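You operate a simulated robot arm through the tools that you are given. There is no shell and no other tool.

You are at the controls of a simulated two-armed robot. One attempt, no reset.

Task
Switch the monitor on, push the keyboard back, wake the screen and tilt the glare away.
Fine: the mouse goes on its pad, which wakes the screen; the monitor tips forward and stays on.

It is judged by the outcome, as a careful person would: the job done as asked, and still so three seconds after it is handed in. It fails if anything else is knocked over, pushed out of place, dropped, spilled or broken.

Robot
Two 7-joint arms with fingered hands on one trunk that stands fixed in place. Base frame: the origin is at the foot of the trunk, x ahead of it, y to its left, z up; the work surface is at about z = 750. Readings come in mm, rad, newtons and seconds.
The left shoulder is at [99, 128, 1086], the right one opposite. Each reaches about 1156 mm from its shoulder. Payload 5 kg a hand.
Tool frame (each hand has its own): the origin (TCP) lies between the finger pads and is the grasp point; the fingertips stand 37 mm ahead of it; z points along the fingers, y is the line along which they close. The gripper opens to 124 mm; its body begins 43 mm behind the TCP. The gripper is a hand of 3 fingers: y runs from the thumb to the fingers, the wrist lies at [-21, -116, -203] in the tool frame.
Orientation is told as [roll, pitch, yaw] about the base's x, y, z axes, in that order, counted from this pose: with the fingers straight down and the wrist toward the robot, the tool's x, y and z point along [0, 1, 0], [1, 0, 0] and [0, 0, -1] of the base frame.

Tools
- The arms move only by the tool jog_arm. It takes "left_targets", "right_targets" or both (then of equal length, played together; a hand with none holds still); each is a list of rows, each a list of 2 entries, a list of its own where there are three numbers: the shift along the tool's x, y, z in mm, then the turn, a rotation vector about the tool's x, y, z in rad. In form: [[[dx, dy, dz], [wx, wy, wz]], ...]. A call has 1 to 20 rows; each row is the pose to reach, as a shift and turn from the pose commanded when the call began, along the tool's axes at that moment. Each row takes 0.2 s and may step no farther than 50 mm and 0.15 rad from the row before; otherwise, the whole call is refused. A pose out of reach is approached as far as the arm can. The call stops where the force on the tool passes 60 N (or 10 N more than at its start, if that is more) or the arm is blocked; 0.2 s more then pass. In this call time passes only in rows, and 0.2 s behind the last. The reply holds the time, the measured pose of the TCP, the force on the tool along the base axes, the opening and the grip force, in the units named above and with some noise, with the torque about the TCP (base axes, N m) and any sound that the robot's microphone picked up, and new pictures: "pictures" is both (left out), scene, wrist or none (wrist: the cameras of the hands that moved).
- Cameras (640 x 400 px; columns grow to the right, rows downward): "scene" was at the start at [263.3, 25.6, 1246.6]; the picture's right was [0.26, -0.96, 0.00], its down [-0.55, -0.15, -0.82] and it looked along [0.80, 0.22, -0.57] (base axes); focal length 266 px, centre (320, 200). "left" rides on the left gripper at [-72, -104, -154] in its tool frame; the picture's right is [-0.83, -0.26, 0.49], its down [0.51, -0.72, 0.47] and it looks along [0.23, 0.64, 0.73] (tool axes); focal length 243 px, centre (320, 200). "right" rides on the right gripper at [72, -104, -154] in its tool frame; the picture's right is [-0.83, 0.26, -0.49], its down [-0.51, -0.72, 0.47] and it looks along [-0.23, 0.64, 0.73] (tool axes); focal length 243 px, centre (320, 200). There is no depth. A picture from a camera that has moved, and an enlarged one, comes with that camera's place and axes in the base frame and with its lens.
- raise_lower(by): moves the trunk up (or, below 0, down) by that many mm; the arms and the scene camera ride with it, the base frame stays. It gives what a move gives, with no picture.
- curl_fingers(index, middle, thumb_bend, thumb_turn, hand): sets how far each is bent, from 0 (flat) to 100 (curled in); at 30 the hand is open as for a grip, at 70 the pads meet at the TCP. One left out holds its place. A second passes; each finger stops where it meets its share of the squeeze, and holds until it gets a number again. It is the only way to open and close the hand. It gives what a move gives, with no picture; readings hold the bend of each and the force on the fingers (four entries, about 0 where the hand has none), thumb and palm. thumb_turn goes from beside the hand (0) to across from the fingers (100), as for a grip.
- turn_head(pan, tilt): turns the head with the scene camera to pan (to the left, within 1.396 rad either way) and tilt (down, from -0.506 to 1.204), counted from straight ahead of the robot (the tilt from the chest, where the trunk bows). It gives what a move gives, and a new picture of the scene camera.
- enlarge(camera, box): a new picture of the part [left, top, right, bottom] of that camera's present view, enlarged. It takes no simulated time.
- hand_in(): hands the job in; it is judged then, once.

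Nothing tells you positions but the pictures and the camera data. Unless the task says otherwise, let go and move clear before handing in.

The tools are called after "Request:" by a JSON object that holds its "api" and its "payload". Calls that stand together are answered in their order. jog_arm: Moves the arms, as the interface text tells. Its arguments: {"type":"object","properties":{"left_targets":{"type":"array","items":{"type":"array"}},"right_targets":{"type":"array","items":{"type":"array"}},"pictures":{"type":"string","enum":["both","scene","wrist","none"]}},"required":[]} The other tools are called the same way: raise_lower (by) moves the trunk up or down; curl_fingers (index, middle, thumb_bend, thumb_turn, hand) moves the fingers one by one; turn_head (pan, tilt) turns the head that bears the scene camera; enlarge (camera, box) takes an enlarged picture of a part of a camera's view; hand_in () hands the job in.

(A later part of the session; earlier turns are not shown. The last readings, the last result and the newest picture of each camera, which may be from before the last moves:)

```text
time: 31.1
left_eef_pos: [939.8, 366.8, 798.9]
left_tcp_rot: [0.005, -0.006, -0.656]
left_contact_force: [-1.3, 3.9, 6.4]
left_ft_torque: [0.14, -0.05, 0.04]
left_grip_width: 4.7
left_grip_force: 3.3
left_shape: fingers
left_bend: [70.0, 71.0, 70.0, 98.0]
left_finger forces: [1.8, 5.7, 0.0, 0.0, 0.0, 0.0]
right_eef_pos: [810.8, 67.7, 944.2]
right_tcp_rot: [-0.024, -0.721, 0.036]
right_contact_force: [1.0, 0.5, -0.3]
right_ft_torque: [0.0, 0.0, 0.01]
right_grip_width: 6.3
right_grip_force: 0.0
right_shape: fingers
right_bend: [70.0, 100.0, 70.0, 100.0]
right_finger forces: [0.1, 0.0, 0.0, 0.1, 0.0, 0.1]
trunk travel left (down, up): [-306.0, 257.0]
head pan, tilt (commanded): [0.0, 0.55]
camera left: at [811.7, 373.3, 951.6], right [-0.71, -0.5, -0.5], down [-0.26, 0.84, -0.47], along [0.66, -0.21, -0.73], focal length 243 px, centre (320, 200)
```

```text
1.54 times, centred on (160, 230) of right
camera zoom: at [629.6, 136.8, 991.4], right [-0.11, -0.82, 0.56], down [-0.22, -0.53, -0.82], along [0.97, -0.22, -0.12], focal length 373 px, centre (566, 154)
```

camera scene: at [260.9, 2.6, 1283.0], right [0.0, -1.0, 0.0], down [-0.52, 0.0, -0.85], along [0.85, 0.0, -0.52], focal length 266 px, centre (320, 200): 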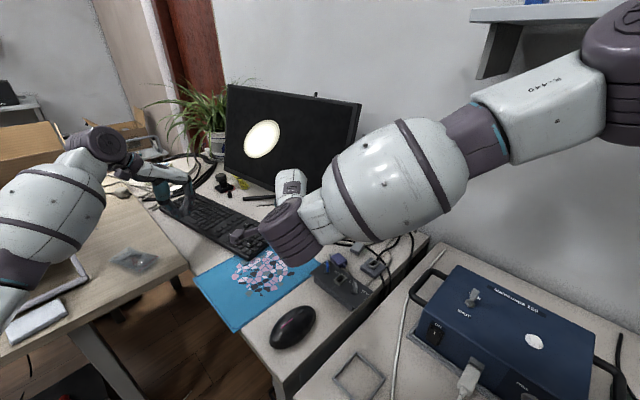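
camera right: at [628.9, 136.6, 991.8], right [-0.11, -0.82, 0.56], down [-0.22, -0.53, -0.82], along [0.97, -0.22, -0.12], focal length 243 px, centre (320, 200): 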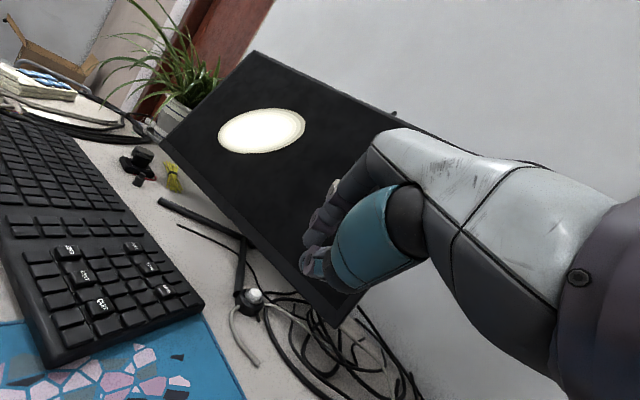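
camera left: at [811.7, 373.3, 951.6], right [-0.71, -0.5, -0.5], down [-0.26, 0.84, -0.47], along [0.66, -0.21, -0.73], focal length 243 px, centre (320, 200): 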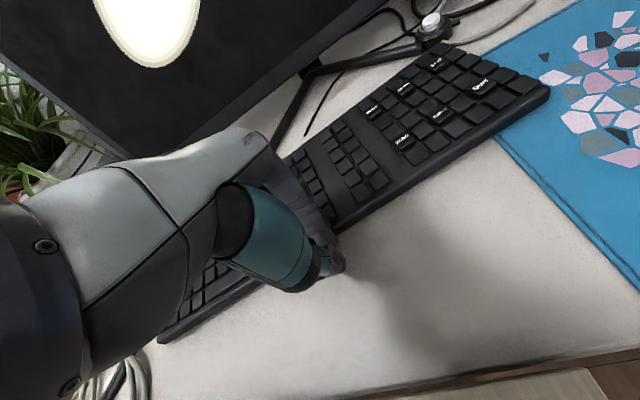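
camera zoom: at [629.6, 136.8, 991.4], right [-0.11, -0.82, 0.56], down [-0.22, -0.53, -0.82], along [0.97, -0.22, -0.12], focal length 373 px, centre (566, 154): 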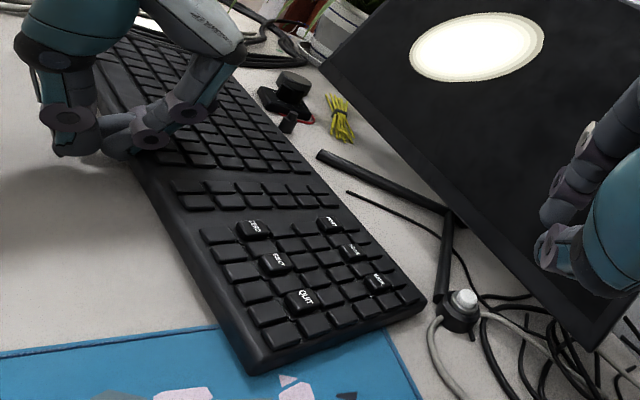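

The keyboard has moved back about 45 mm, with its right rear corner still some 15 mm from the puck. The left end lags a little, so I'll back off, shift 70 mm to its left and nudge that side to bring it parallel with the screen.

Request:
{"api": "jog_arm", "payload": {"left_targets": [[[0, -10, 0], [0, 0, 0]], [[0, -20, 0], [0, 0, 0]], [[35, -20, 0], [0, 0, 0]], [[70, -20, 0], [0, 0, 0]], [[70, -10, 0], [0, 0, 0]], [[70, 0, 0], [0, 0, 0]], [[70, 6, 0], [0, 0, 0]], [[70, 12, 0], [0, 0, 0]]], "pictures": "wrist"}}

Request:
{"api": "enlarge", "payload": {"camera": "scene", "box": [140, 150, 360, 300]}}

Request:
{"api": "enlarge", "payload": {"camera": "right", "box": [0, 100, 320, 360]}}

```text
time: 32.9
left_eef_pos: [991.0, 416.8, 800.1]
left_tcp_rot: [0.004, -0.007, -0.656]
left_contact_force: [-9.6, 7.0, 6.8]
left_ft_torque: [0.18, 0.24, 0.01]
left_grip_width: 2.3
left_grip_force: 8.3
left_shape: fingers
left_bend: [71.0, 71.0, 69.0, 98.0]
left_finger forces: [10.2, 6.3, 0.0, 0.1, 0.1, 0.0]
right_eef_pos: [808.5, 67.8, 945.5]
right_tcp_rot: [-0.022, -0.723, 0.035]
right_contact_force: [0.2, 0.9, 0.1]
right_ft_torque: [-0.02, 0.01, -0.01]
right_grip_width: 6.5
right_grip_force: 0.0
right_shape: fingers
right_bend: [70.0, 100.0, 70.0, 100.0]
right_finger forces: [0.0, 0.0, 0.0, 0.1, 0.1, 0.0]
trunk travel left (down, up): [-306.0, 257.0]
head pan, tilt (commanded): [0.0, 0.55]
camera left: at [862.2, 422.9, 953.1], right [-0.71, -0.5, -0.5], down [-0.26, 0.84, -0.47], along [0.66, -0.21, -0.73], focal length 243 px, centre (320, 200)
```

left: 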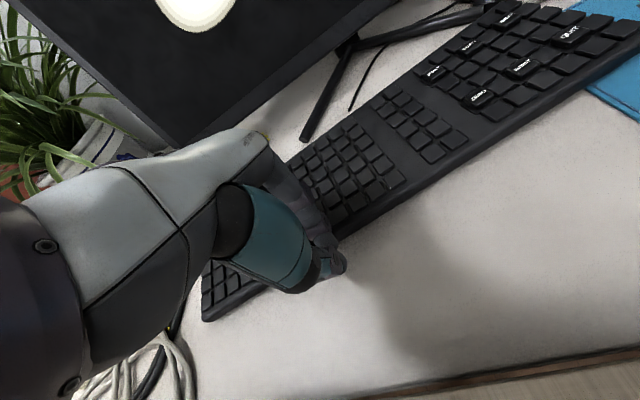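

```text
2.67 times, centred on (250, 225) of scene
camera zoom: at [257.4, 2.8, 1283.8], right [0.0, -1.0, 0.0], down [-0.52, 0.0, -0.85], along [0.85, 0.0, -0.52], focal length 708 px, centre (507, 133)
```

zoom: 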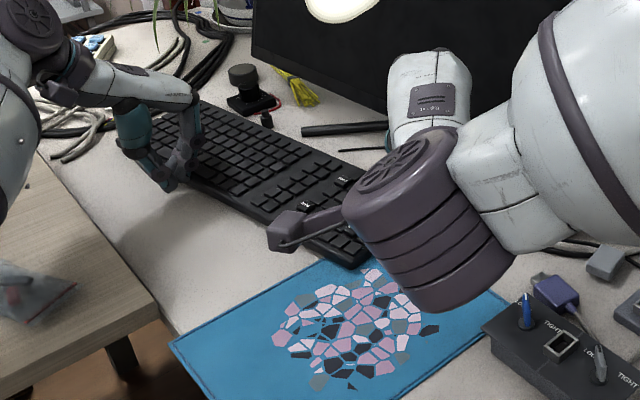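

```text
1.54 times, centred on (160, 230) of right
camera zoom: at [628.7, 137.2, 991.9], right [-0.11, -0.82, 0.56], down [-0.22, -0.53, -0.82], along [0.97, -0.22, -0.12], focal length 373 px, centre (566, 154)
```

zoom: 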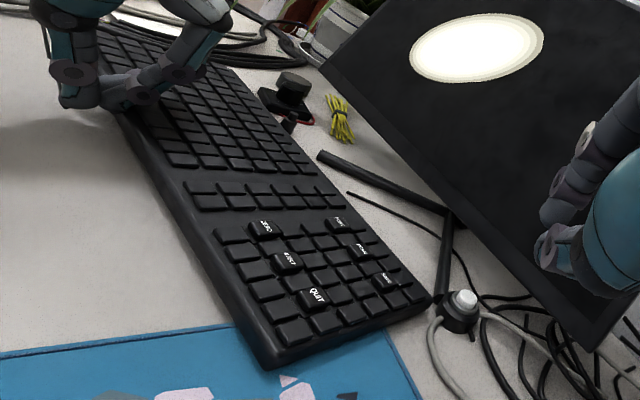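

The keyboard's rear edge is getting near the small bottle and the puck, so I'll check the gaps before any more pushing.

Request:
{"api": "enlarge", "payload": {"camera": "right", "box": [110, 130, 240, 210]}}

Request:
{"api": "enlarge", "payload": {"camera": "right", "box": [170, 250, 260, 320]}}

Request:
{"api": "enlarge", "payload": {"camera": "scene", "box": [190, 165, 270, 215]}}

Request:
{"api": "enlarge", "payload": {"camera": "left", "box": [280, 0, 640, 200]}}

```text
4.92 times, centred on (175, 170) of right
camera zoom: at [628.7, 137.2, 991.9], right [-0.11, -0.82, 0.56], down [-0.22, -0.53, -0.82], along [0.97, -0.22, -0.12], focal length 1194 px, centre (1034, 348)
```

zoom: 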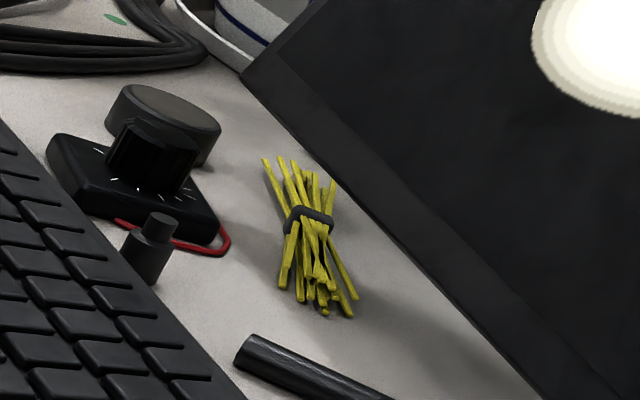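

```text
5.71 times, centred on (215, 285) of right
camera zoom: at [628.7, 137.2, 991.9], right [-0.11, -0.82, 0.56], down [-0.22, -0.53, -0.82], along [0.97, -0.22, -0.12], focal length 1386 px, centre (920, -286)
```

zoom: 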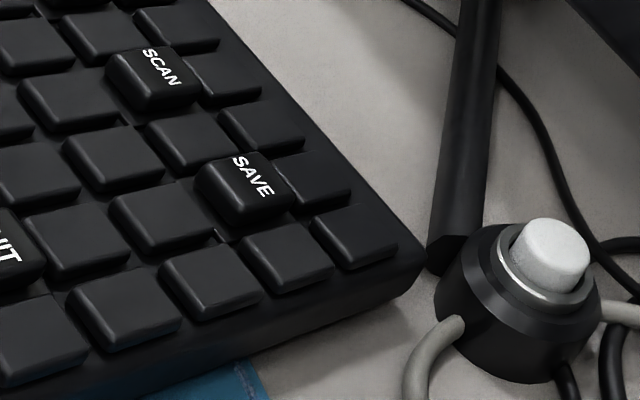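

```text
8.00 times, centred on (230, 190) of scene
camera zoom: at [257.4, 2.8, 1283.8], right [0.0, -1.0, 0.0], down [-0.52, 0.0, -0.85], along [0.85, 0.0, -0.52], focal length 2125 px, centre (1040, 280)
```

zoom: 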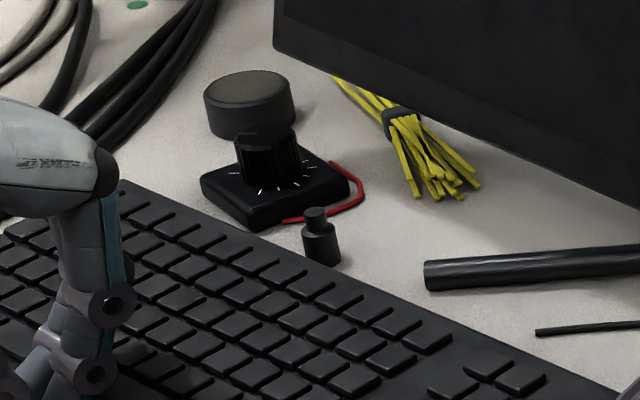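

```text
1.78 times, centred on (460, 100) of left
camera zoom: at [862.2, 422.9, 953.1], right [-0.71, -0.5, -0.5], down [-0.26, 0.84, -0.47], along [0.66, -0.21, -0.73], focal length 431 px, centre (71, 378)
```

zoom: 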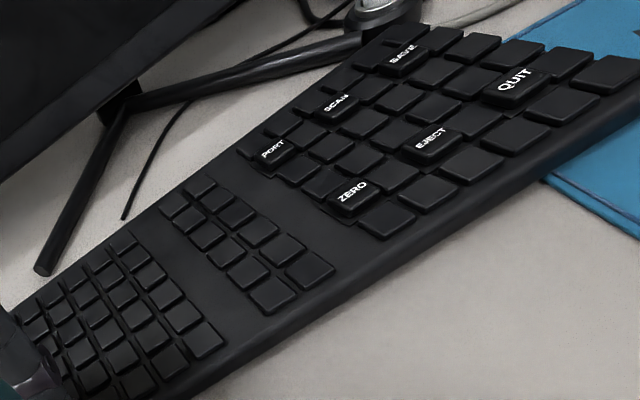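

The keyboard is about 53 mm back, 8 mm short of the puck and clear of the bottle and dial box, and nothing else has moved. I'll back the left hand off and raise it.

Request:
{"api": "jog_arm", "payload": {"left_targets": [[[0, -15, 0], [0, 0, 0]], [[0, -30, 0], [0, 0, 0]], [[0, -35, -40], [0, 0, 0]], [[0, -40, -85], [0, 0, 0]], [[0, -70, -125], [0, 0, 0]], [[0, -100, -165], [0, 0, 0]], [[-10, -135, -200], [0, 0, 0]], [[-20, -170, -235], [0, 0, 0]]]}}

Request:
{"api": "enlarge", "payload": {"camera": "left", "box": [200, 0, 640, 300]}}

```text
refused: row 7 steps farther than a row can; nothing moved
```

```text
1.33 times, centred on (420, 150) of left
camera zoom: at [862.2, 422.9, 953.1], right [-0.71, -0.5, -0.5], down [-0.26, 0.84, -0.47], along [0.66, -0.21, -0.73], focal length 324 px, centre (187, 267)
```

zoom: 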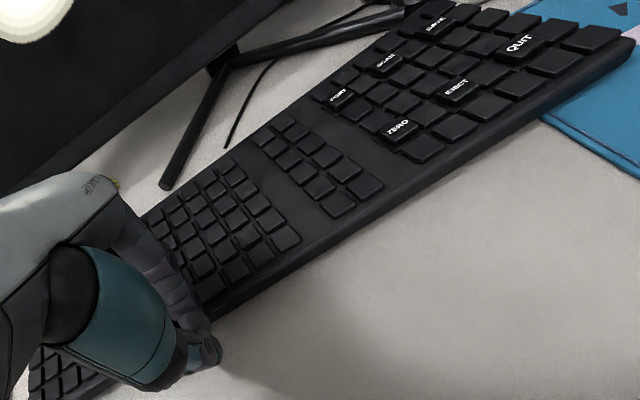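

Request:
{"api": "jog_arm", "payload": {"left_targets": [[[0, -15, 0], [0, 0, 0]], [[0, -30, 0], [0, 0, 0]], [[0, -35, -40], [0, 0, 0]], [[0, -40, -85], [0, 0, 0]], [[0, -68, -122], [0, 0, 0]], [[0, -98, -158], [0, 0, 0]], [[-8, -130, -190], [0, 0, 0]], [[-16, -162, -222], [0, 0, 0]], [[-24, -194, -250], [0, 0, 0]]]}}

Request:
{"api": "enlarge", "payload": {"camera": "left", "box": [200, 0, 640, 300]}}

```text
time: 34.9
left_eef_pos: [820.4, 514.5, 1049.1]
left_tcp_rot: [0.005, -0.007, -0.658]
left_contact_force: [-0.7, -1.1, 0.3]
left_ft_torque: [0.0, -0.04, 0.02]
left_grip_width: 6.9
left_grip_force: 0.1
left_shape: fingers
left_bend: [70.0, 70.0, 70.0, 98.0]
left_finger forces: [0.1, 0.1, 0.1, 0.0, 0.1, 0.0]
right_eef_pos: [809.5, 68.9, 944.6]
right_tcp_rot: [-0.024, -0.721, 0.036]
right_contact_force: [0.3, 0.1, -0.2]
right_ft_torque: [-0.01, 0.01, -0.06]
right_grip_width: 6.4
right_grip_force: 0.1
right_shape: fingers
right_bend: [70.0, 100.0, 70.0, 100.0]
right_finger forces: [0.0, 0.0, 0.1, 0.0, 0.0, 0.1]
trunk travel left (down, up): [-306.0, 257.0]
head pan, tilt (commanded): [0.0, 0.55]
camera scene: at [258.2, 2.6, 1283.6], right [0.0, -1.0, 0.0], down [-0.52, 0.0, -0.85], along [0.85, 0.0, -0.52], focal length 266 px, centre (320, 200)
camera left: at [692.6, 520.4, 1201.2], right [-0.71, -0.5, -0.5], down [-0.26, 0.84, -0.47], along [0.65, -0.21, -0.73], focal length 243 px, centre (320, 200)
```

scene: 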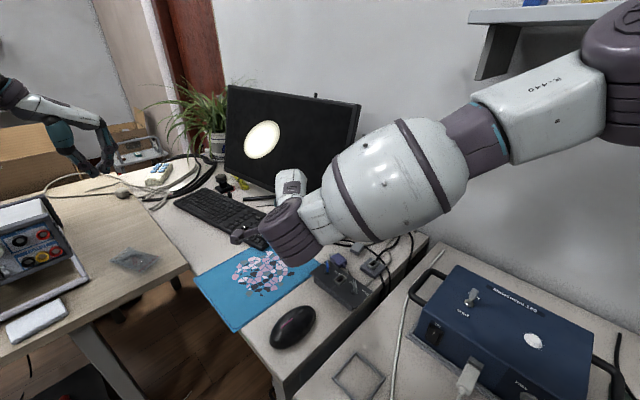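
left: 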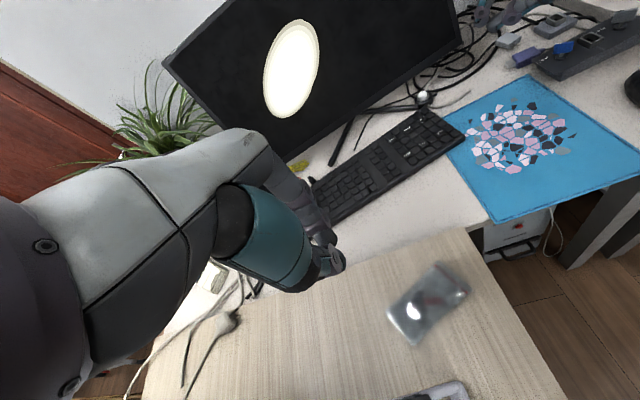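

```text
1.33 times, centred on (420, 150) of left
camera zoom: at [692.6, 520.4, 1201.2], right [-0.71, -0.5, -0.5], down [-0.26, 0.84, -0.47], along [0.65, -0.21, -0.73], focal length 324 px, centre (187, 267)
```

zoom: 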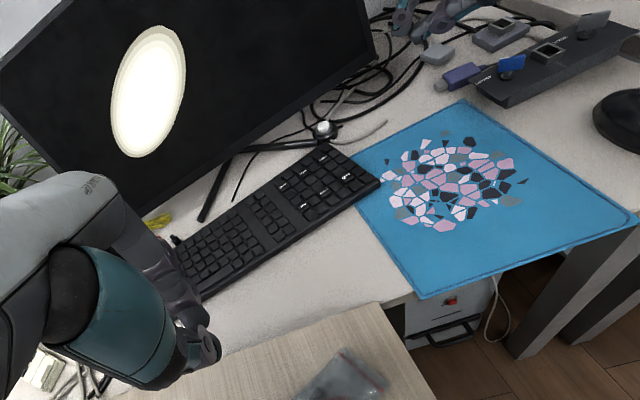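

The keyboard is back, parallel to the screen, and nothing else was disturbed. Now the mouse near [600, 58], lying with its long axis along about [0.68, -0.74]: I'll open the right hand and bring it upright above the mouse.

Request:
{"api": "curl_fingers", "payload": {"hand": "right", "index": 30, "middle": 30, "thumb_bend": 30, "thumb_turn": 98}}

Request:
{"api": "jog_arm", "payload": {"right_targets": [[[-4, -22, -23], [0.12, 0, 0]], [[-7, -44, -46], [0.24, 0, 0]], [[-11, -66, -68], [0.36, 0, 0]], [[-15, -88, -91], [0.48, 0, 0]], [[-18, -110, -114], [0.6, 0, 0]], [[-22, -132, -136], [0.72, 0, 0]]]}}

```text
time: 35.9
left_eef_pos: [821.9, 514.0, 1047.6]
left_tcp_rot: [0.006, -0.007, -0.658]
left_contact_force: [-0.4, 0.1, -0.4]
left_ft_torque: [0.01, 0.01, 0.0]
left_grip_width: 6.7
left_grip_force: 0.0
left_shape: fingers
left_bend: [70.0, 70.0, 70.0, 98.0]
left_finger forces: [0.1, 0.1, 0.0, 0.0, 0.1, 0.0]
right_eef_pos: [811.2, 67.4, 944.7]
right_tcp_rot: [-0.023, -0.72, 0.035]
right_contact_force: [-0.1, 0.3, -0.2]
right_ft_torque: [0.0, 0.0, 0.02]
right_grip_width: 128.6
right_grip_force: 0.1
right_shape: fingers
right_bend: [30.0, 30.0, 30.0, 96.0]
right_finger forces: [0.1, 0.0, 0.0, 0.0, 0.1, 0.1]
trunk travel left (down, up): [-306.0, 257.0]
head pan, tilt (commanded): [0.0, 0.55]
```

```text
time: 37.3
left_eef_pos: [820.3, 514.4, 1048.2]
left_tcp_rot: [0.005, -0.008, -0.659]
left_contact_force: [-0.4, -0.2, 0.2]
left_ft_torque: [0.01, -0.04, 0.0]
left_grip_width: 6.7
left_grip_force: 0.1
left_shape: fingers
left_bend: [70.0, 70.0, 70.0, 98.0]
left_finger forces: [0.1, 0.0, 0.1, 0.0, 0.0, 0.0]
right_eef_pos: [622.4, 41.1, 961.4]
right_tcp_rot: [-0.019, 0.001, 0.019]
right_contact_force: [-1.0, 0.7, 0.3]
right_ft_torque: [0.0, 0.01, -0.02]
right_grip_width: 128.7
right_grip_force: 0.0
right_shape: fingers
right_bend: [30.0, 30.0, 30.0, 96.0]
right_finger forces: [0.0, 0.0, 0.1, 0.0, 0.0, 0.0]
trunk travel left (down, up): [-306.0, 257.0]
head pan, tilt (commanded): [0.0, 0.55]
camera scene: at [259.1, 2.4, 1283.4], right [0.0, -1.0, 0.0], down [-0.52, 0.0, -0.85], along [0.85, 0.0, -0.52], focal length 266 px, centre (320, 200)
camera right: at [517.3, 114.1, 1116.2], right [0.28, -0.82, 0.51], down [-0.71, -0.53, -0.46], along [0.64, -0.23, -0.73], focal length 243 px, centre (320, 200)
```

scene: 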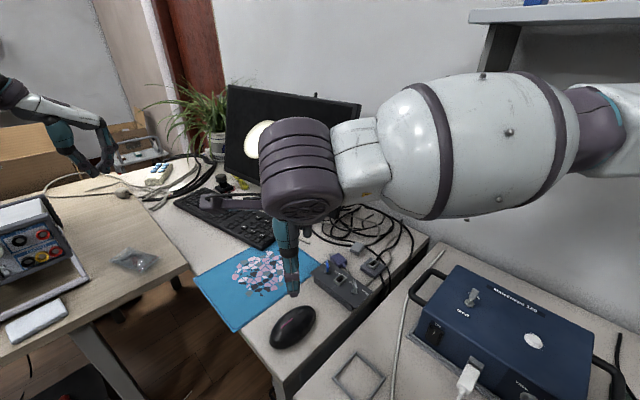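
right: 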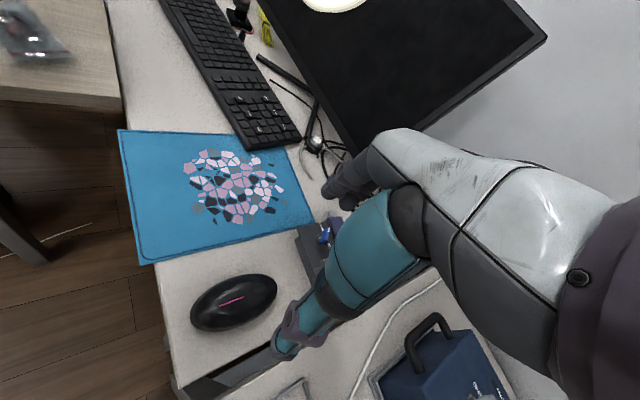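

The mouse is centred near [598, 60], turned about 45° with the desk. I'll turn the right hand so its fingers close across the mouse and move over it.

Request:
{"api": "jog_arm", "payload": {"right_targets": [[[3, -4, 10], [0, 0, -0.128]], [[6, -8, 20], [0, 0, -0.255]], [[9, -12, 30], [0, 0, -0.383]], [[13, -16, 40], [0, 0, -0.51]], [[16, -20, 50], [0, 0, -0.638]], [[19, -24, 60], [0, 0, -0.766]]]}}

Request:
{"api": "enlarge", "payload": {"camera": "scene", "box": [220, 230, 400, 380]}}

```text
time: 38.7
left_eef_pos: [822.2, 514.1, 1048.6]
left_tcp_rot: [0.005, -0.005, -0.657]
left_contact_force: [0.7, 0.0, -1.1]
left_ft_torque: [0.0, 0.0, -0.02]
left_grip_width: 6.8
left_grip_force: 0.1
left_shape: fingers
left_bend: [70.0, 70.0, 70.0, 98.0]
left_finger forces: [0.0, 0.0, 0.0, 0.0, 0.1, 0.0]
right_eef_pos: [597.4, 58.0, 903.3]
right_tcp_rot: [-0.013, 0.012, 0.786]
right_contact_force: [-0.1, 0.3, 0.1]
right_ft_torque: [0.0, -0.01, 0.01]
right_grip_width: 128.9
right_grip_force: 0.0
right_shape: fingers
right_bend: [30.0, 30.0, 30.0, 96.0]
right_finger forces: [0.0, 0.0, 0.0, 0.1, 0.0, 0.0]
trunk travel left (down, up): [-306.0, 257.0]
head pan, tilt (commanded): [0.0, 0.55]
camera scene: at [259.9, 2.0, 1283.2], right [0.0, -1.0, 0.0], down [-0.52, 0.0, -0.85], along [0.85, 0.0, -0.52], focal length 266 px, centre (320, 200)
camera right: at [473.4, 37.6, 1057.5], right [0.77, -0.39, 0.5], down [-0.15, -0.88, -0.46], along [0.62, 0.28, -0.74], focal length 243 px, centre (320, 200)
```

scene: 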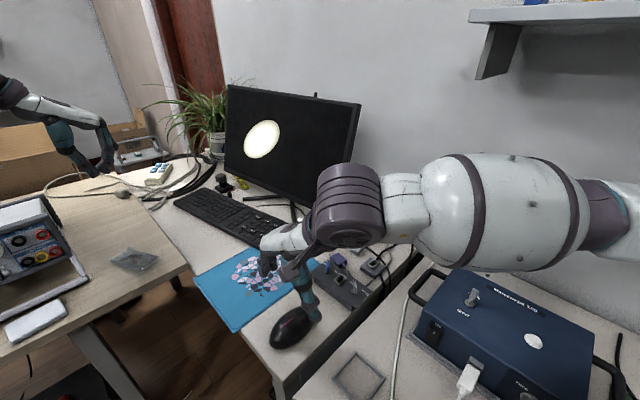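
right: 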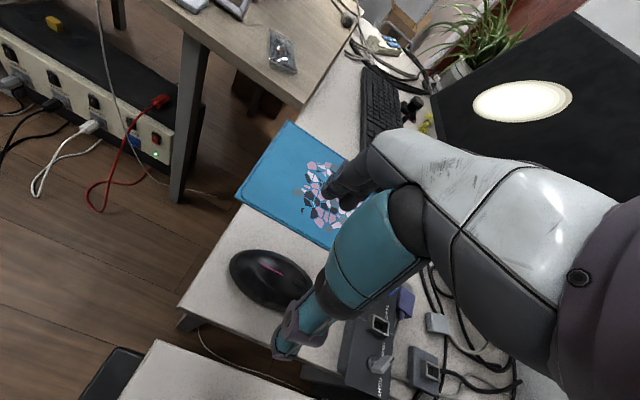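

```text
2.67 times, centred on (310, 305) of scene
camera zoom: at [259.9, 2.0, 1283.2], right [0.0, -1.0, 0.0], down [-0.52, 0.0, -0.85], along [0.85, 0.0, -0.52], focal length 708 px, centre (347, -80)
```

zoom: 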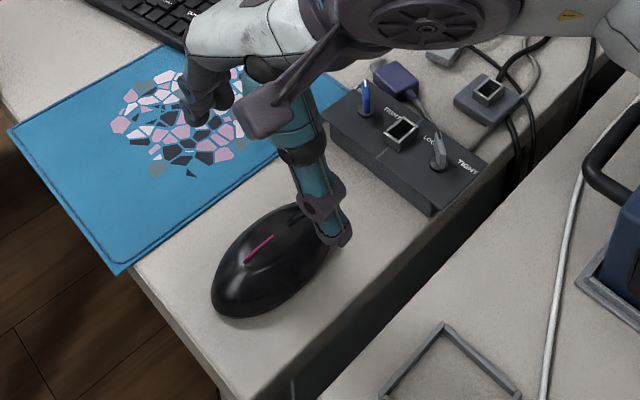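

The hand is centred over the mouse with thumb and fingers on either side. I'll lower it in two stages.

Request:
{"api": "jog_arm", "payload": {"right_targets": [[[0, 0, 30], [0, 0, 0]], [[0, 0, 60], [0, 0, 0]], [[0, 0, 80], [0, 0, 0]]], "pictures": "wrist"}}

Request:
{"api": "enlarge", "payload": {"camera": "scene", "box": [220, 230, 400, 380]}}

Request:
{"api": "enlarge", "payload": {"camera": "right", "box": [200, 140, 400, 380]}}

```text
time: 39.5
left_eef_pos: [822.6, 514.0, 1047.8]
left_tcp_rot: [0.005, -0.007, -0.658]
left_contact_force: [0.7, -0.9, 0.0]
left_ft_torque: [-0.02, 0.0, 0.01]
left_grip_width: 6.8
left_grip_force: 0.1
left_shape: fingers
left_bend: [70.0, 70.0, 70.0, 98.0]
left_finger forces: [0.0, 0.1, 0.0, 0.0, 0.1, 0.0]
right_eef_pos: [598.0, 57.6, 823.1]
right_tcp_rot: [-0.015, 0.012, 0.787]
right_contact_force: [0.5, -0.1, 0.1]
right_ft_torque: [0.02, -0.05, 0.0]
right_grip_width: 128.9
right_grip_force: 0.1
right_shape: fingers
right_bend: [30.0, 30.0, 30.0, 96.0]
right_finger forces: [0.1, 0.0, 0.0, 0.0, 0.1, 0.0]
trunk travel left (down, up): [-306.0, 257.0]
head pan, tilt (commanded): [0.0, 0.55]
camera right: at [473.0, 36.8, 978.1], right [0.77, -0.39, 0.5], down [-0.15, -0.88, -0.46], along [0.62, 0.28, -0.74], focal length 243 px, centre (320, 200)
```

right: 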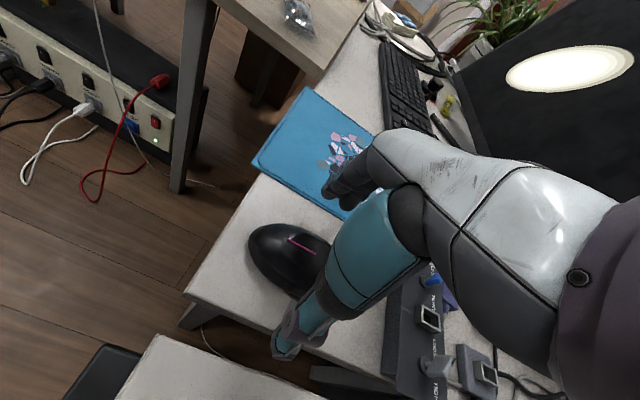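

```text
2.67 times, centred on (310, 305) of scene
camera zoom: at [259.8, 2.2, 1283.3], right [0.0, -1.0, 0.0], down [-0.52, 0.0, -0.85], along [0.85, 0.0, -0.52], focal length 708 px, centre (347, -80)
```

zoom: 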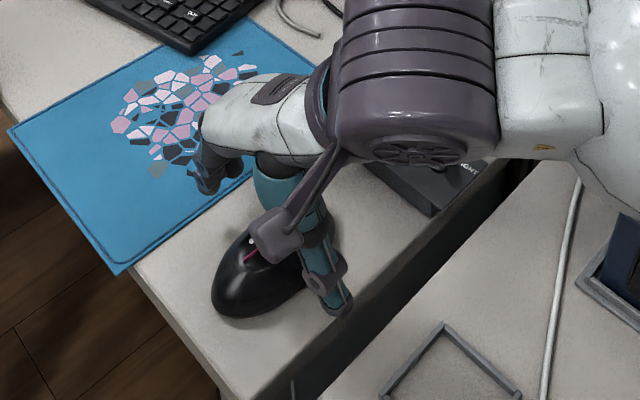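

```text
1.67 times, centred on (300, 260) of right
camera zoom: at [473.0, 36.8, 978.1], right [0.77, -0.39, 0.5], down [-0.15, -0.88, -0.46], along [0.62, 0.28, -0.74], focal length 404 px, centre (353, 100)
```

zoom: 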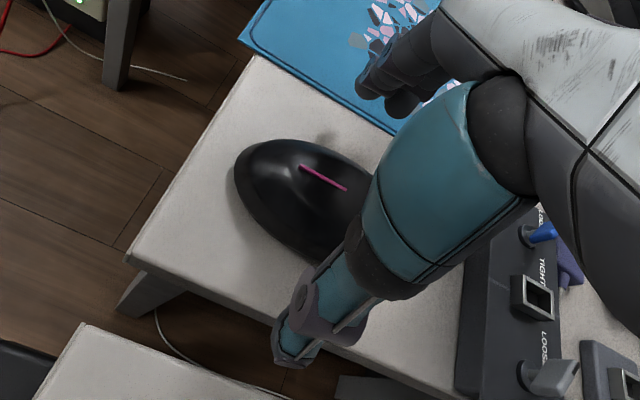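

The hand straddles the mouse well; a 6 mm shift along it will centre the grip. Then I'll go down the last 29 mm.

Request:
{"api": "jog_arm", "payload": {"right_targets": [[[6, 0, 10], [0, 0, 0]], [[6, 0, 20], [0, 0, 0]], [[6, 0, 29], [0, 0, 0]]], "pictures": "wrist"}}

Request:
{"api": "enlarge", "payload": {"camera": "scene", "box": [220, 230, 400, 380]}}

Request:
{"api": "enlarge", "payload": {"camera": "right", "box": [200, 140, 400, 380]}}

```text
time: 40.3
left_eef_pos: [822.1, 515.1, 1048.4]
left_tcp_rot: [0.005, -0.004, -0.657]
left_contact_force: [-0.2, -0.2, -0.7]
left_ft_torque: [-0.01, 0.03, 0.0]
left_grip_width: 6.7
left_grip_force: 0.1
left_shape: fingers
left_bend: [70.0, 70.0, 70.0, 98.0]
left_finger forces: [0.0, 0.1, 0.0, 0.1, 0.0, 0.1]
right_eef_pos: [593.7, 60.7, 792.6]
right_tcp_rot: [-0.014, 0.011, 0.785]
right_contact_force: [-1.1, 0.7, 0.8]
right_ft_torque: [-0.01, 0.01, -0.03]
right_grip_width: 128.6
right_grip_force: 0.0
right_shape: fingers
right_bend: [30.0, 30.0, 30.0, 96.0]
right_finger forces: [0.1, 0.0, 0.0, 0.0, 0.0, 0.0]
trunk travel left (down, up): [-306.0, 257.0]
head pan, tilt (commanded): [0.0, 0.55]
camera right: at [468.7, 40.9, 947.9], right [0.77, -0.39, 0.5], down [-0.15, -0.88, -0.46], along [0.62, 0.28, -0.74], focal length 243 px, centre (320, 200)
```

right: 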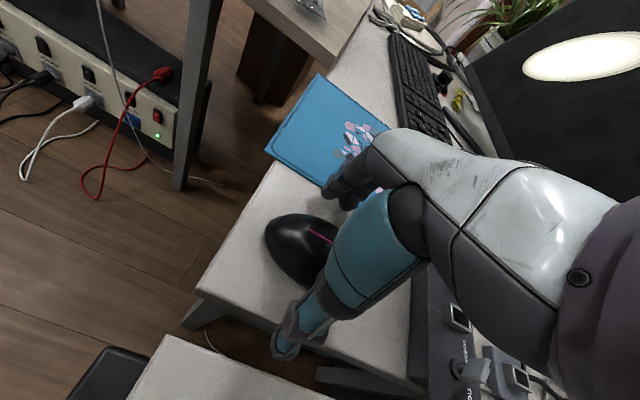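

```text
2.67 times, centred on (310, 305) of scene
camera zoom: at [259.7, 2.4, 1283.3], right [0.0, -1.0, 0.0], down [-0.52, 0.0, -0.85], along [0.85, 0.0, -0.52], focal length 708 px, centre (347, -80)
```

zoom: 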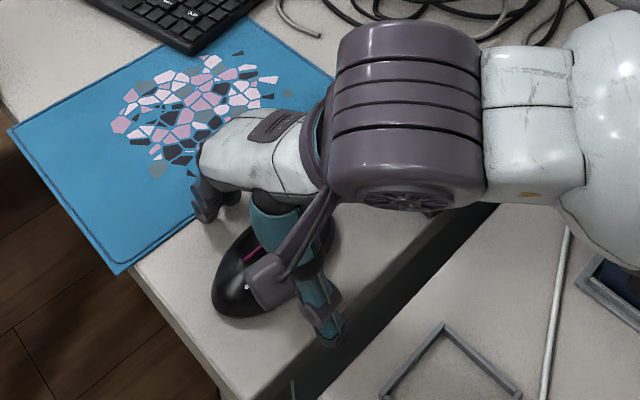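

```text
1.67 times, centred on (300, 260) of right
camera zoom: at [468.7, 40.9, 947.9], right [0.77, -0.39, 0.5], down [-0.15, -0.88, -0.46], along [0.62, 0.28, -0.74], focal length 404 px, centre (353, 100)
```

zoom: 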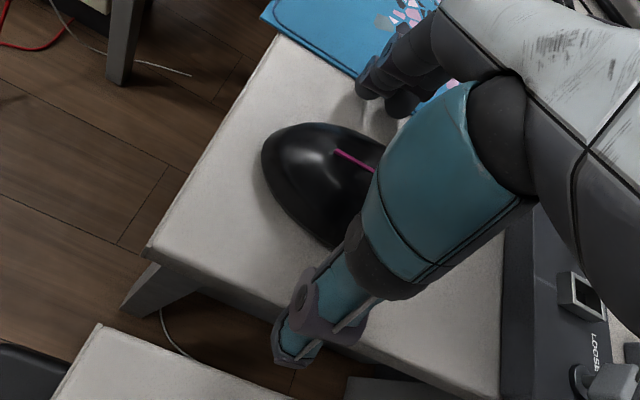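

The mouse sits between thumb and fingers near its middle. I'll close the hand on it gently.

Request:
{"api": "curl_fingers", "payload": {"hand": "right", "index": 48, "middle": 48, "thumb_bend": 48}}

Request:
{"api": "enlarge", "payload": {"camera": "right", "box": [200, 140, 400, 380]}}

Request:
{"api": "enlarge", "payload": {"camera": "scene", "box": [220, 230, 400, 380]}}

```text
time: 41.3
left_eef_pos: [821.3, 514.7, 1046.8]
left_tcp_rot: [0.006, -0.007, -0.657]
left_contact_force: [-0.7, 0.2, 0.3]
left_ft_torque: [-0.01, -0.02, -0.03]
left_grip_width: 6.6
left_grip_force: 0.0
left_shape: fingers
left_bend: [70.0, 70.0, 70.0, 98.0]
left_finger forces: [0.0, 0.0, 0.1, 0.1, 0.1, 0.0]
right_eef_pos: [593.7, 60.6, 792.5]
right_tcp_rot: [-0.014, 0.013, 0.785]
right_contact_force: [1.6, 0.4, 7.9]
right_ft_torque: [0.22, -0.37, 0.03]
right_grip_width: 74.6
right_grip_force: 3.5
right_shape: fingers
right_bend: [48.0, 47.0, 48.0, 98.0]
right_finger forces: [0.1, 7.6, 0.0, 0.0, 0.0, 0.1]
trunk travel left (down, up): [-306.0, 257.0]
head pan, tilt (commanded): [0.0, 0.55]
```

```text
1.67 times, centred on (300, 260) of right
camera zoom: at [468.4, 40.9, 948.5], right [0.77, -0.39, 0.5], down [-0.15, -0.88, -0.46], along [0.62, 0.28, -0.74], focal length 404 px, centre (353, 100)
```

zoom: 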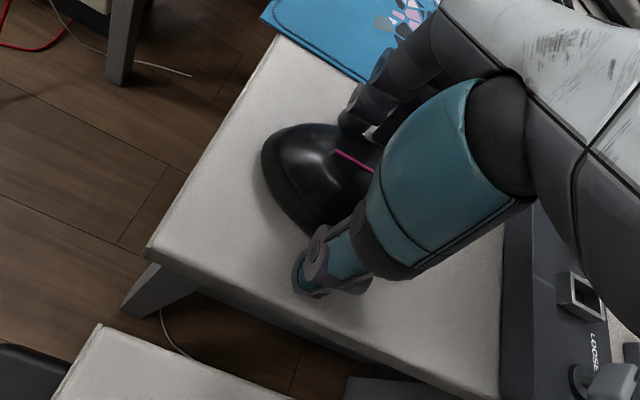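

```text
2.67 times, centred on (310, 305) of scene
camera zoom: at [259.1, 2.5, 1283.4], right [0.0, -1.0, 0.0], down [-0.52, 0.0, -0.85], along [0.85, 0.0, -0.52], focal length 708 px, centre (347, -80)
```

zoom: 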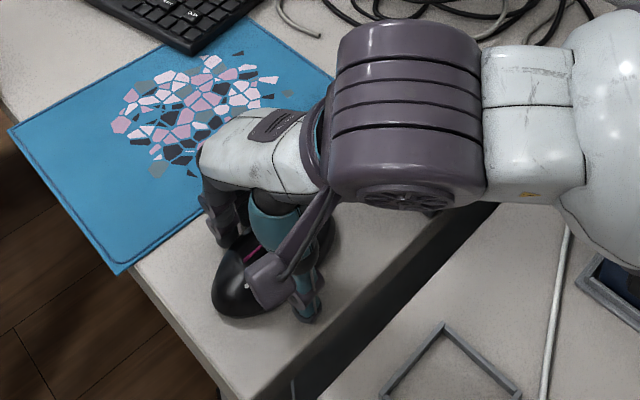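

The middle finger presses on something below it, with an upward force of about 8 N. I'll rise 5 mm, then close further while watching.

Request:
{"api": "jog_arm", "payload": {"right_targets": [[[0, 0, -3], [0, 0, 0]], [[0, 0, -6], [0, 0, 0]]], "pictures": "none"}}

Request:
{"api": "curl_fingers", "payload": {"hand": "right", "index": 52, "middle": 52, "thumb_bend": 52}}

Request:
{"api": "enlarge", "payload": {"camera": "right", "box": [200, 140, 400, 380]}}

```text
time: 41.9
left_eef_pos: [822.2, 515.1, 1047.6]
left_tcp_rot: [0.005, -0.007, -0.657]
left_contact_force: [0.0, -0.9, 0.5]
left_ft_torque: [-0.02, 0.03, 0.01]
left_grip_width: 6.7
left_grip_force: 0.0
left_shape: fingers
left_bend: [70.0, 70.0, 70.0, 98.0]
left_finger forces: [0.0, 0.1, 0.0, 0.0, 0.1, 0.1]
right_eef_pos: [594.5, 61.0, 797.3]
right_tcp_rot: [-0.012, 0.014, 0.787]
right_contact_force: [0.5, 0.0, 0.3]
right_ft_torque: [-0.01, 0.04, 0.0]
right_grip_width: 74.5
right_grip_force: 0.1
right_shape: fingers
right_bend: [48.0, 48.0, 48.0, 98.0]
right_finger forces: [0.0, 0.0, 0.0, 0.0, 0.0, 0.0]
trunk travel left (down, up): [-306.0, 257.0]
head pan, tilt (commanded): [0.0, 0.55]
```

```text
time: 42.9
left_eef_pos: [822.8, 514.0, 1048.3]
left_tcp_rot: [0.004, -0.007, -0.657]
left_contact_force: [-0.2, -0.3, 1.1]
left_ft_torque: [0.03, 0.01, 0.0]
left_grip_width: 6.9
left_grip_force: 0.1
left_shape: fingers
left_bend: [70.0, 70.0, 70.0, 98.0]
left_finger forces: [0.1, 0.0, 0.1, 0.0, 0.0, 0.0]
right_eef_pos: [592.6, 61.4, 797.6]
right_tcp_rot: [-0.013, 0.011, 0.785]
right_contact_force: [0.0, 0.3, 0.4]
right_ft_torque: [0.0, 0.0, -0.01]
right_grip_width: 62.6
right_grip_force: 0.8
right_shape: fingers
right_bend: [52.0, 52.0, 51.0, 98.0]
right_finger forces: [0.0, 0.3, 0.0, 0.1, 0.4, 0.0]
trunk travel left (down, up): [-306.0, 257.0]
head pan, tilt (commanded): [0.0, 0.55]
```

```text
1.67 times, centred on (300, 260) of right
camera zoom: at [469.0, 41.0, 953.5], right [0.77, -0.39, 0.5], down [-0.15, -0.88, -0.46], along [0.62, 0.28, -0.74], focal length 404 px, centre (353, 100)
```

zoom: 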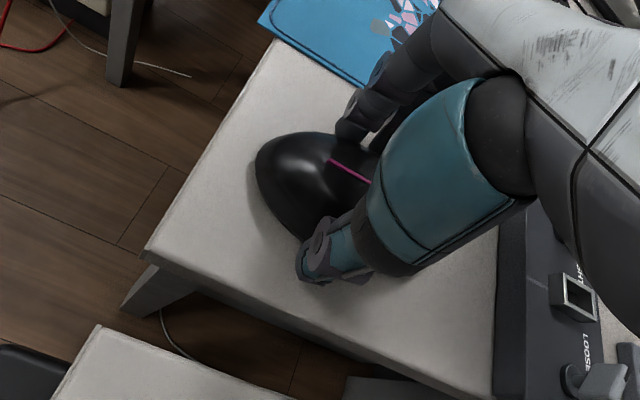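

Thumb and fingers now just touch the mouse's sides. I'll close a bit more to get a firm hold.

Request:
{"api": "curl_fingers", "payload": {"hand": "right", "index": 58, "middle": 58, "thumb_bend": 58}}

Request:
{"api": "enlarge", "payload": {"camera": "right", "box": [200, 140, 400, 380]}}

```text
time: 43.9
left_eef_pos: [823.2, 513.9, 1048.2]
left_tcp_rot: [0.006, -0.008, -0.657]
left_contact_force: [0.9, 0.6, 0.4]
left_ft_torque: [0.02, -0.01, -0.03]
left_grip_width: 6.8
left_grip_force: 0.0
left_shape: fingers
left_bend: [70.0, 70.0, 70.0, 98.0]
left_finger forces: [0.1, 0.0, 0.0, 0.0, 0.0, 0.0]
right_eef_pos: [593.4, 61.3, 797.5]
right_tcp_rot: [-0.013, 0.011, 0.786]
right_contact_force: [0.8, 0.4, 0.7]
right_ft_torque: [-0.01, -0.03, 0.01]
right_grip_width: 59.0
right_grip_force: 6.1
right_shape: fingers
right_bend: [54.0, 54.0, 52.0, 98.0]
right_finger forces: [2.9, 3.6, 0.0, 0.0, 6.3, 0.1]
trunk travel left (down, up): [-306.0, 257.0]
head pan, tilt (commanded): [0.0, 0.55]
```

```text
1.67 times, centred on (300, 260) of right
camera zoom: at [469.0, 41.0, 953.6], right [0.77, -0.39, 0.5], down [-0.15, -0.88, -0.46], along [0.62, 0.28, -0.74], focal length 404 px, centre (353, 100)
```

zoom: 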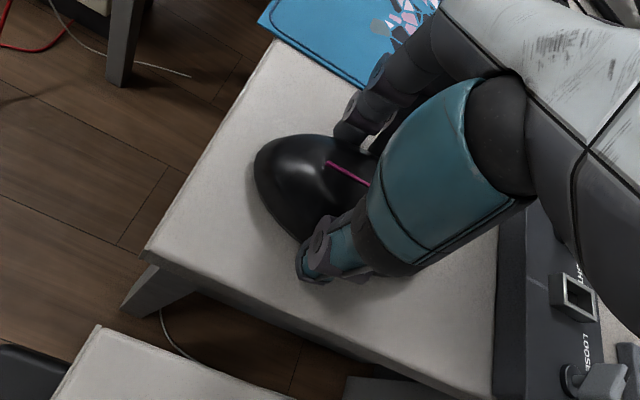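

The grip is firm at about 6 N. I'll lift 30 mm and check the mouse comes along.

Request:
{"api": "jog_arm", "payload": {"right_targets": [[[0, 0, -10], [0, 0, 0]], [[0, 0, -20], [0, 0, 0]], [[0, 0, -30], [0, 0, 0]]], "pictures": "both"}}

Request:
{"api": "enlarge", "payload": {"camera": "scene", "box": [220, 230, 400, 380]}}

```text
time: 44.7
left_eef_pos: [823.2, 514.7, 1048.7]
left_tcp_rot: [0.006, -0.006, -0.659]
left_contact_force: [-0.7, -0.3, 0.2]
left_ft_torque: [-0.01, 0.01, 0.02]
left_grip_width: 6.7
left_grip_force: 0.1
left_shape: fingers
left_bend: [70.0, 70.0, 70.0, 98.0]
left_finger forces: [0.0, 0.0, 0.1, 0.0, 0.0, 0.0]
right_eef_pos: [592.5, 61.1, 827.1]
right_tcp_rot: [-0.014, 0.012, 0.785]
right_contact_force: [0.2, -0.9, -0.7]
right_ft_torque: [0.01, -0.01, -0.04]
right_grip_width: 59.1
right_grip_force: 6.0
right_shape: fingers
right_bend: [54.0, 54.0, 52.0, 98.0]
right_finger forces: [2.9, 3.0, 0.0, 0.0, 6.1, 0.0]
trunk travel left (down, up): [-306.0, 257.0]
head pan, tilt (commanded): [0.0, 0.55]
camera scene: at [259.5, 2.5, 1283.3], right [0.0, -1.0, 0.0], down [-0.52, 0.0, -0.85], along [0.85, 0.0, -0.52], focal length 266 px, centre (320, 200)
camera right: at [468.2, 41.3, 983.1], right [0.77, -0.39, 0.5], down [-0.15, -0.88, -0.46], along [0.62, 0.28, -0.74], focal length 243 px, centre (320, 200)
```

scene: 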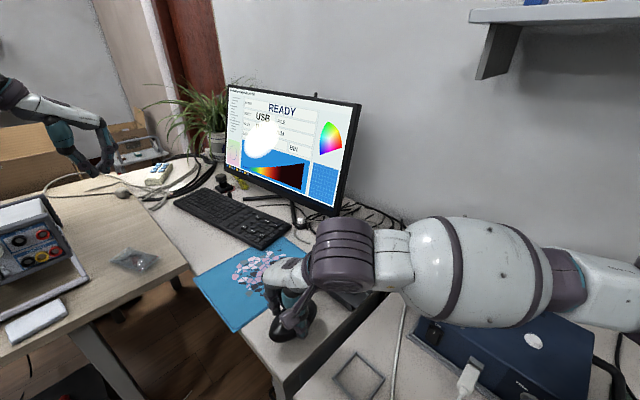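
right: 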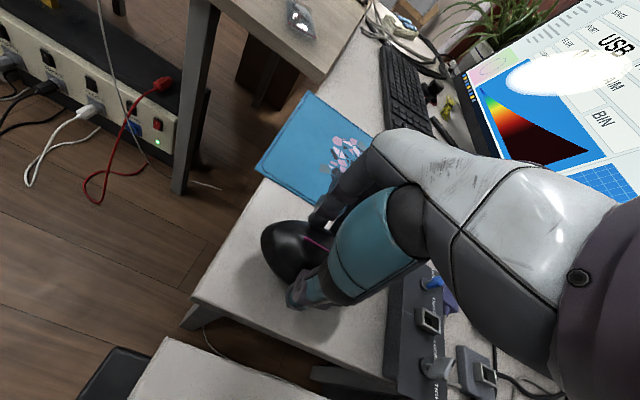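

```text
2.67 times, centred on (310, 305) of scene
camera zoom: at [259.5, 2.5, 1283.3], right [0.0, -1.0, 0.0], down [-0.52, 0.0, -0.85], along [0.85, 0.0, -0.52], focal length 708 px, centre (347, -80)
```

zoom: 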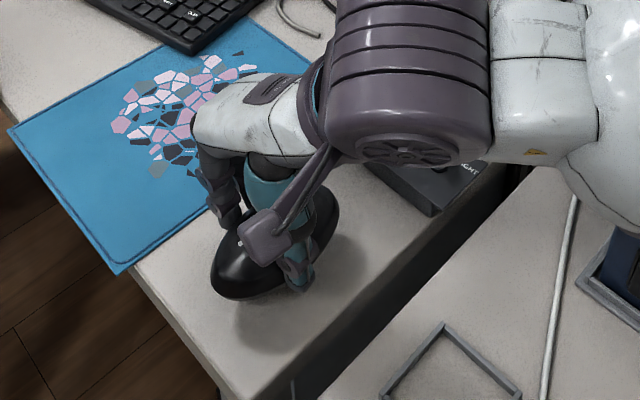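

The screen has come on with "READY", so the button did switch the monitor on, and the mouse is held. I'll carry the mouse over to the middle of its pad.

Request:
{"api": "jog_arm", "payload": {"right_targets": [[[-6, 35, 0], [0, 0, 0]], [[-12, 70, 0], [0, 0, 0]], [[-19, 105, 0], [0, 0, 0]], [[-25, 140, 0], [0, 0, 0]], [[-31, 174, 0], [0, 0, 0]]], "pictures": "both"}}

Request:
{"api": "enlarge", "payload": {"camera": "scene", "box": [180, 190, 360, 340]}}

Request:
{"api": "enlarge", "payload": {"camera": "left", "box": [380, 40, 640, 260]}}

```text
time: 45.9
left_eef_pos: [822.4, 514.6, 1046.8]
left_tcp_rot: [0.004, -0.007, -0.66]
left_contact_force: [0.5, 0.1, 0.4]
left_ft_torque: [-0.03, 0.03, 0.0]
left_grip_width: 6.8
left_grip_force: 0.1
left_shape: fingers
left_bend: [70.0, 70.0, 70.0, 98.0]
left_finger forces: [0.0, 0.1, 0.0, 0.0, 0.0, 0.1]
right_eef_pos: [737.7, 163.7, 827.5]
right_tcp_rot: [-0.014, 0.015, 0.784]
right_contact_force: [1.4, -0.3, -1.4]
right_ft_torque: [-0.03, 0.03, -0.02]
right_grip_width: 59.1
right_grip_force: 6.0
right_shape: fingers
right_bend: [54.0, 55.0, 52.0, 98.0]
right_finger forces: [2.8, 3.0, 0.0, 0.0, 6.1, 0.0]
trunk travel left (down, up): [-306.0, 257.0]
head pan, tilt (commanded): [0.0, 0.55]
camera scene: at [260.1, 3.2, 1283.1], right [0.0, -1.0, 0.0], down [-0.52, 0.0, -0.85], along [0.85, 0.0, -0.52], focal length 266 px, centre (320, 200)
camera right: at [612.8, 144.2, 982.7], right [0.77, -0.39, 0.5], down [-0.15, -0.88, -0.45], along [0.62, 0.28, -0.74], focal length 243 px, centre (320, 200)
```

scene: 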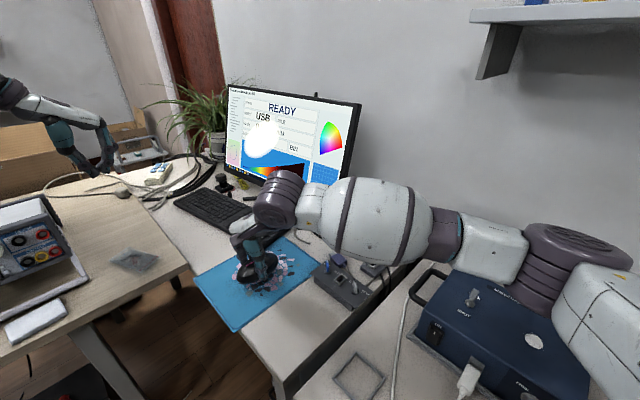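
right: 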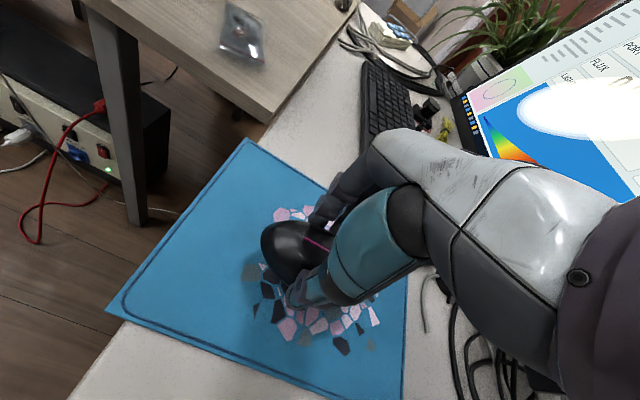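

```text
2.67 times, centred on (270, 265) of scene
camera zoom: at [260.1, 3.2, 1283.1], right [0.0, -1.0, 0.0], down [-0.52, 0.0, -0.85], along [0.85, 0.0, -0.52], focal length 708 px, centre (453, 27)
```

zoom: 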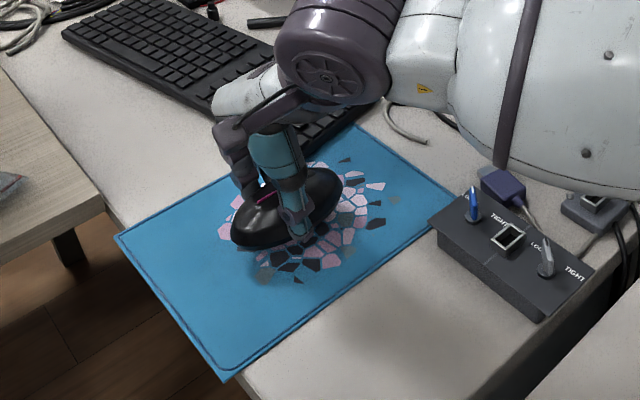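

```text
1.82 times, centred on (510, 150) of left
camera zoom: at [694.6, 521.1, 1199.6], right [-0.71, -0.5, -0.5], down [-0.26, 0.84, -0.47], along [0.65, -0.21, -0.73], focal length 441 px, centre (-26, 291)
```

zoom: 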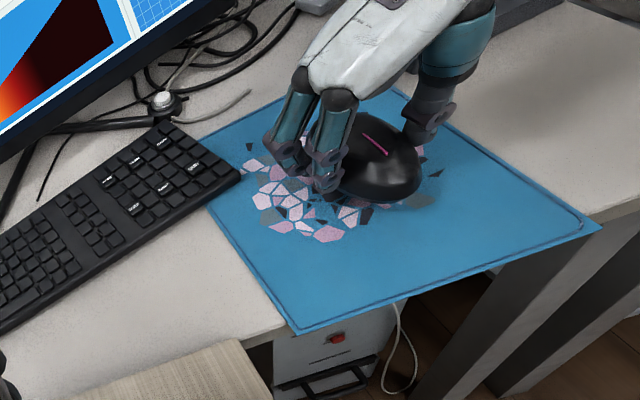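

The mouse is above the middle of the pad, well clear of the keyboard. I'll lower it gently onto the pad.

Request:
{"api": "jog_arm", "payload": {"right_targets": [[[0, 0, 10], [0, 0, 0]], [[0, 0, 18], [0, 0, 0]], [[0, 0, 23], [0, 0, 0]], [[0, 0, 27], [0, 0, 0]]], "pictures": "none"}}

Request:
{"api": "enlarge", "payload": {"camera": "left", "box": [480, 80, 640, 200]}}

Request:
{"api": "enlarge", "payload": {"camera": "scene", "box": [180, 190, 360, 340]}}

```text
time: 46.9
left_eef_pos: [820.6, 514.6, 1049.0]
left_tcp_rot: [0.006, -0.006, -0.657]
left_contact_force: [-0.8, -0.6, 1.0]
left_ft_torque: [0.0, -0.03, 0.01]
left_grip_width: 6.8
left_grip_force: 0.0
left_shape: fingers
left_bend: [70.0, 70.0, 70.0, 98.0]
left_finger forces: [0.0, 0.0, 0.0, 0.0, 0.1, 0.0]
right_eef_pos: [736.8, 160.7, 801.2]
right_tcp_rot: [-0.014, 0.011, 0.786]
right_contact_force: [0.1, 1.2, 4.7]
right_ft_torque: [0.06, 0.0, -0.01]
right_grip_width: 59.3
right_grip_force: 7.4
right_shape: fingers
right_bend: [54.0, 55.0, 52.0, 98.0]
right_finger forces: [3.4, 4.4, 0.0, 0.0, 6.6, 0.0]
trunk travel left (down, up): [-306.0, 257.0]
head pan, tilt (commanded): [0.0, 0.55]
```

```text
3.33 times, centred on (560, 140) of left
camera zoom: at [693.3, 520.4, 1201.0], right [-0.71, -0.5, -0.5], down [-0.26, 0.84, -0.47], along [0.66, -0.21, -0.73], focal length 809 px, centre (-480, 400)
```

zoom: 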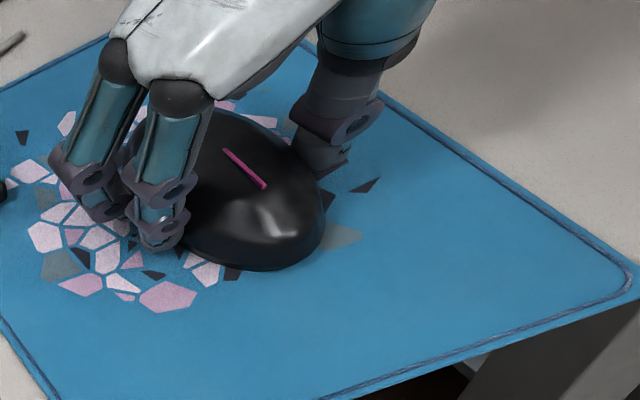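

```text
2.67 times, centred on (270, 265) of scene
camera zoom: at [258.8, 2.4, 1283.5], right [0.0, -1.0, 0.0], down [-0.52, 0.0, -0.85], along [0.85, 0.0, -0.52], focal length 708 px, centre (453, 27)
```

zoom: 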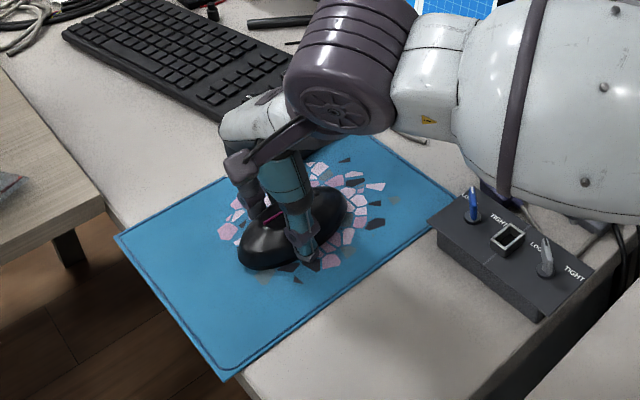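

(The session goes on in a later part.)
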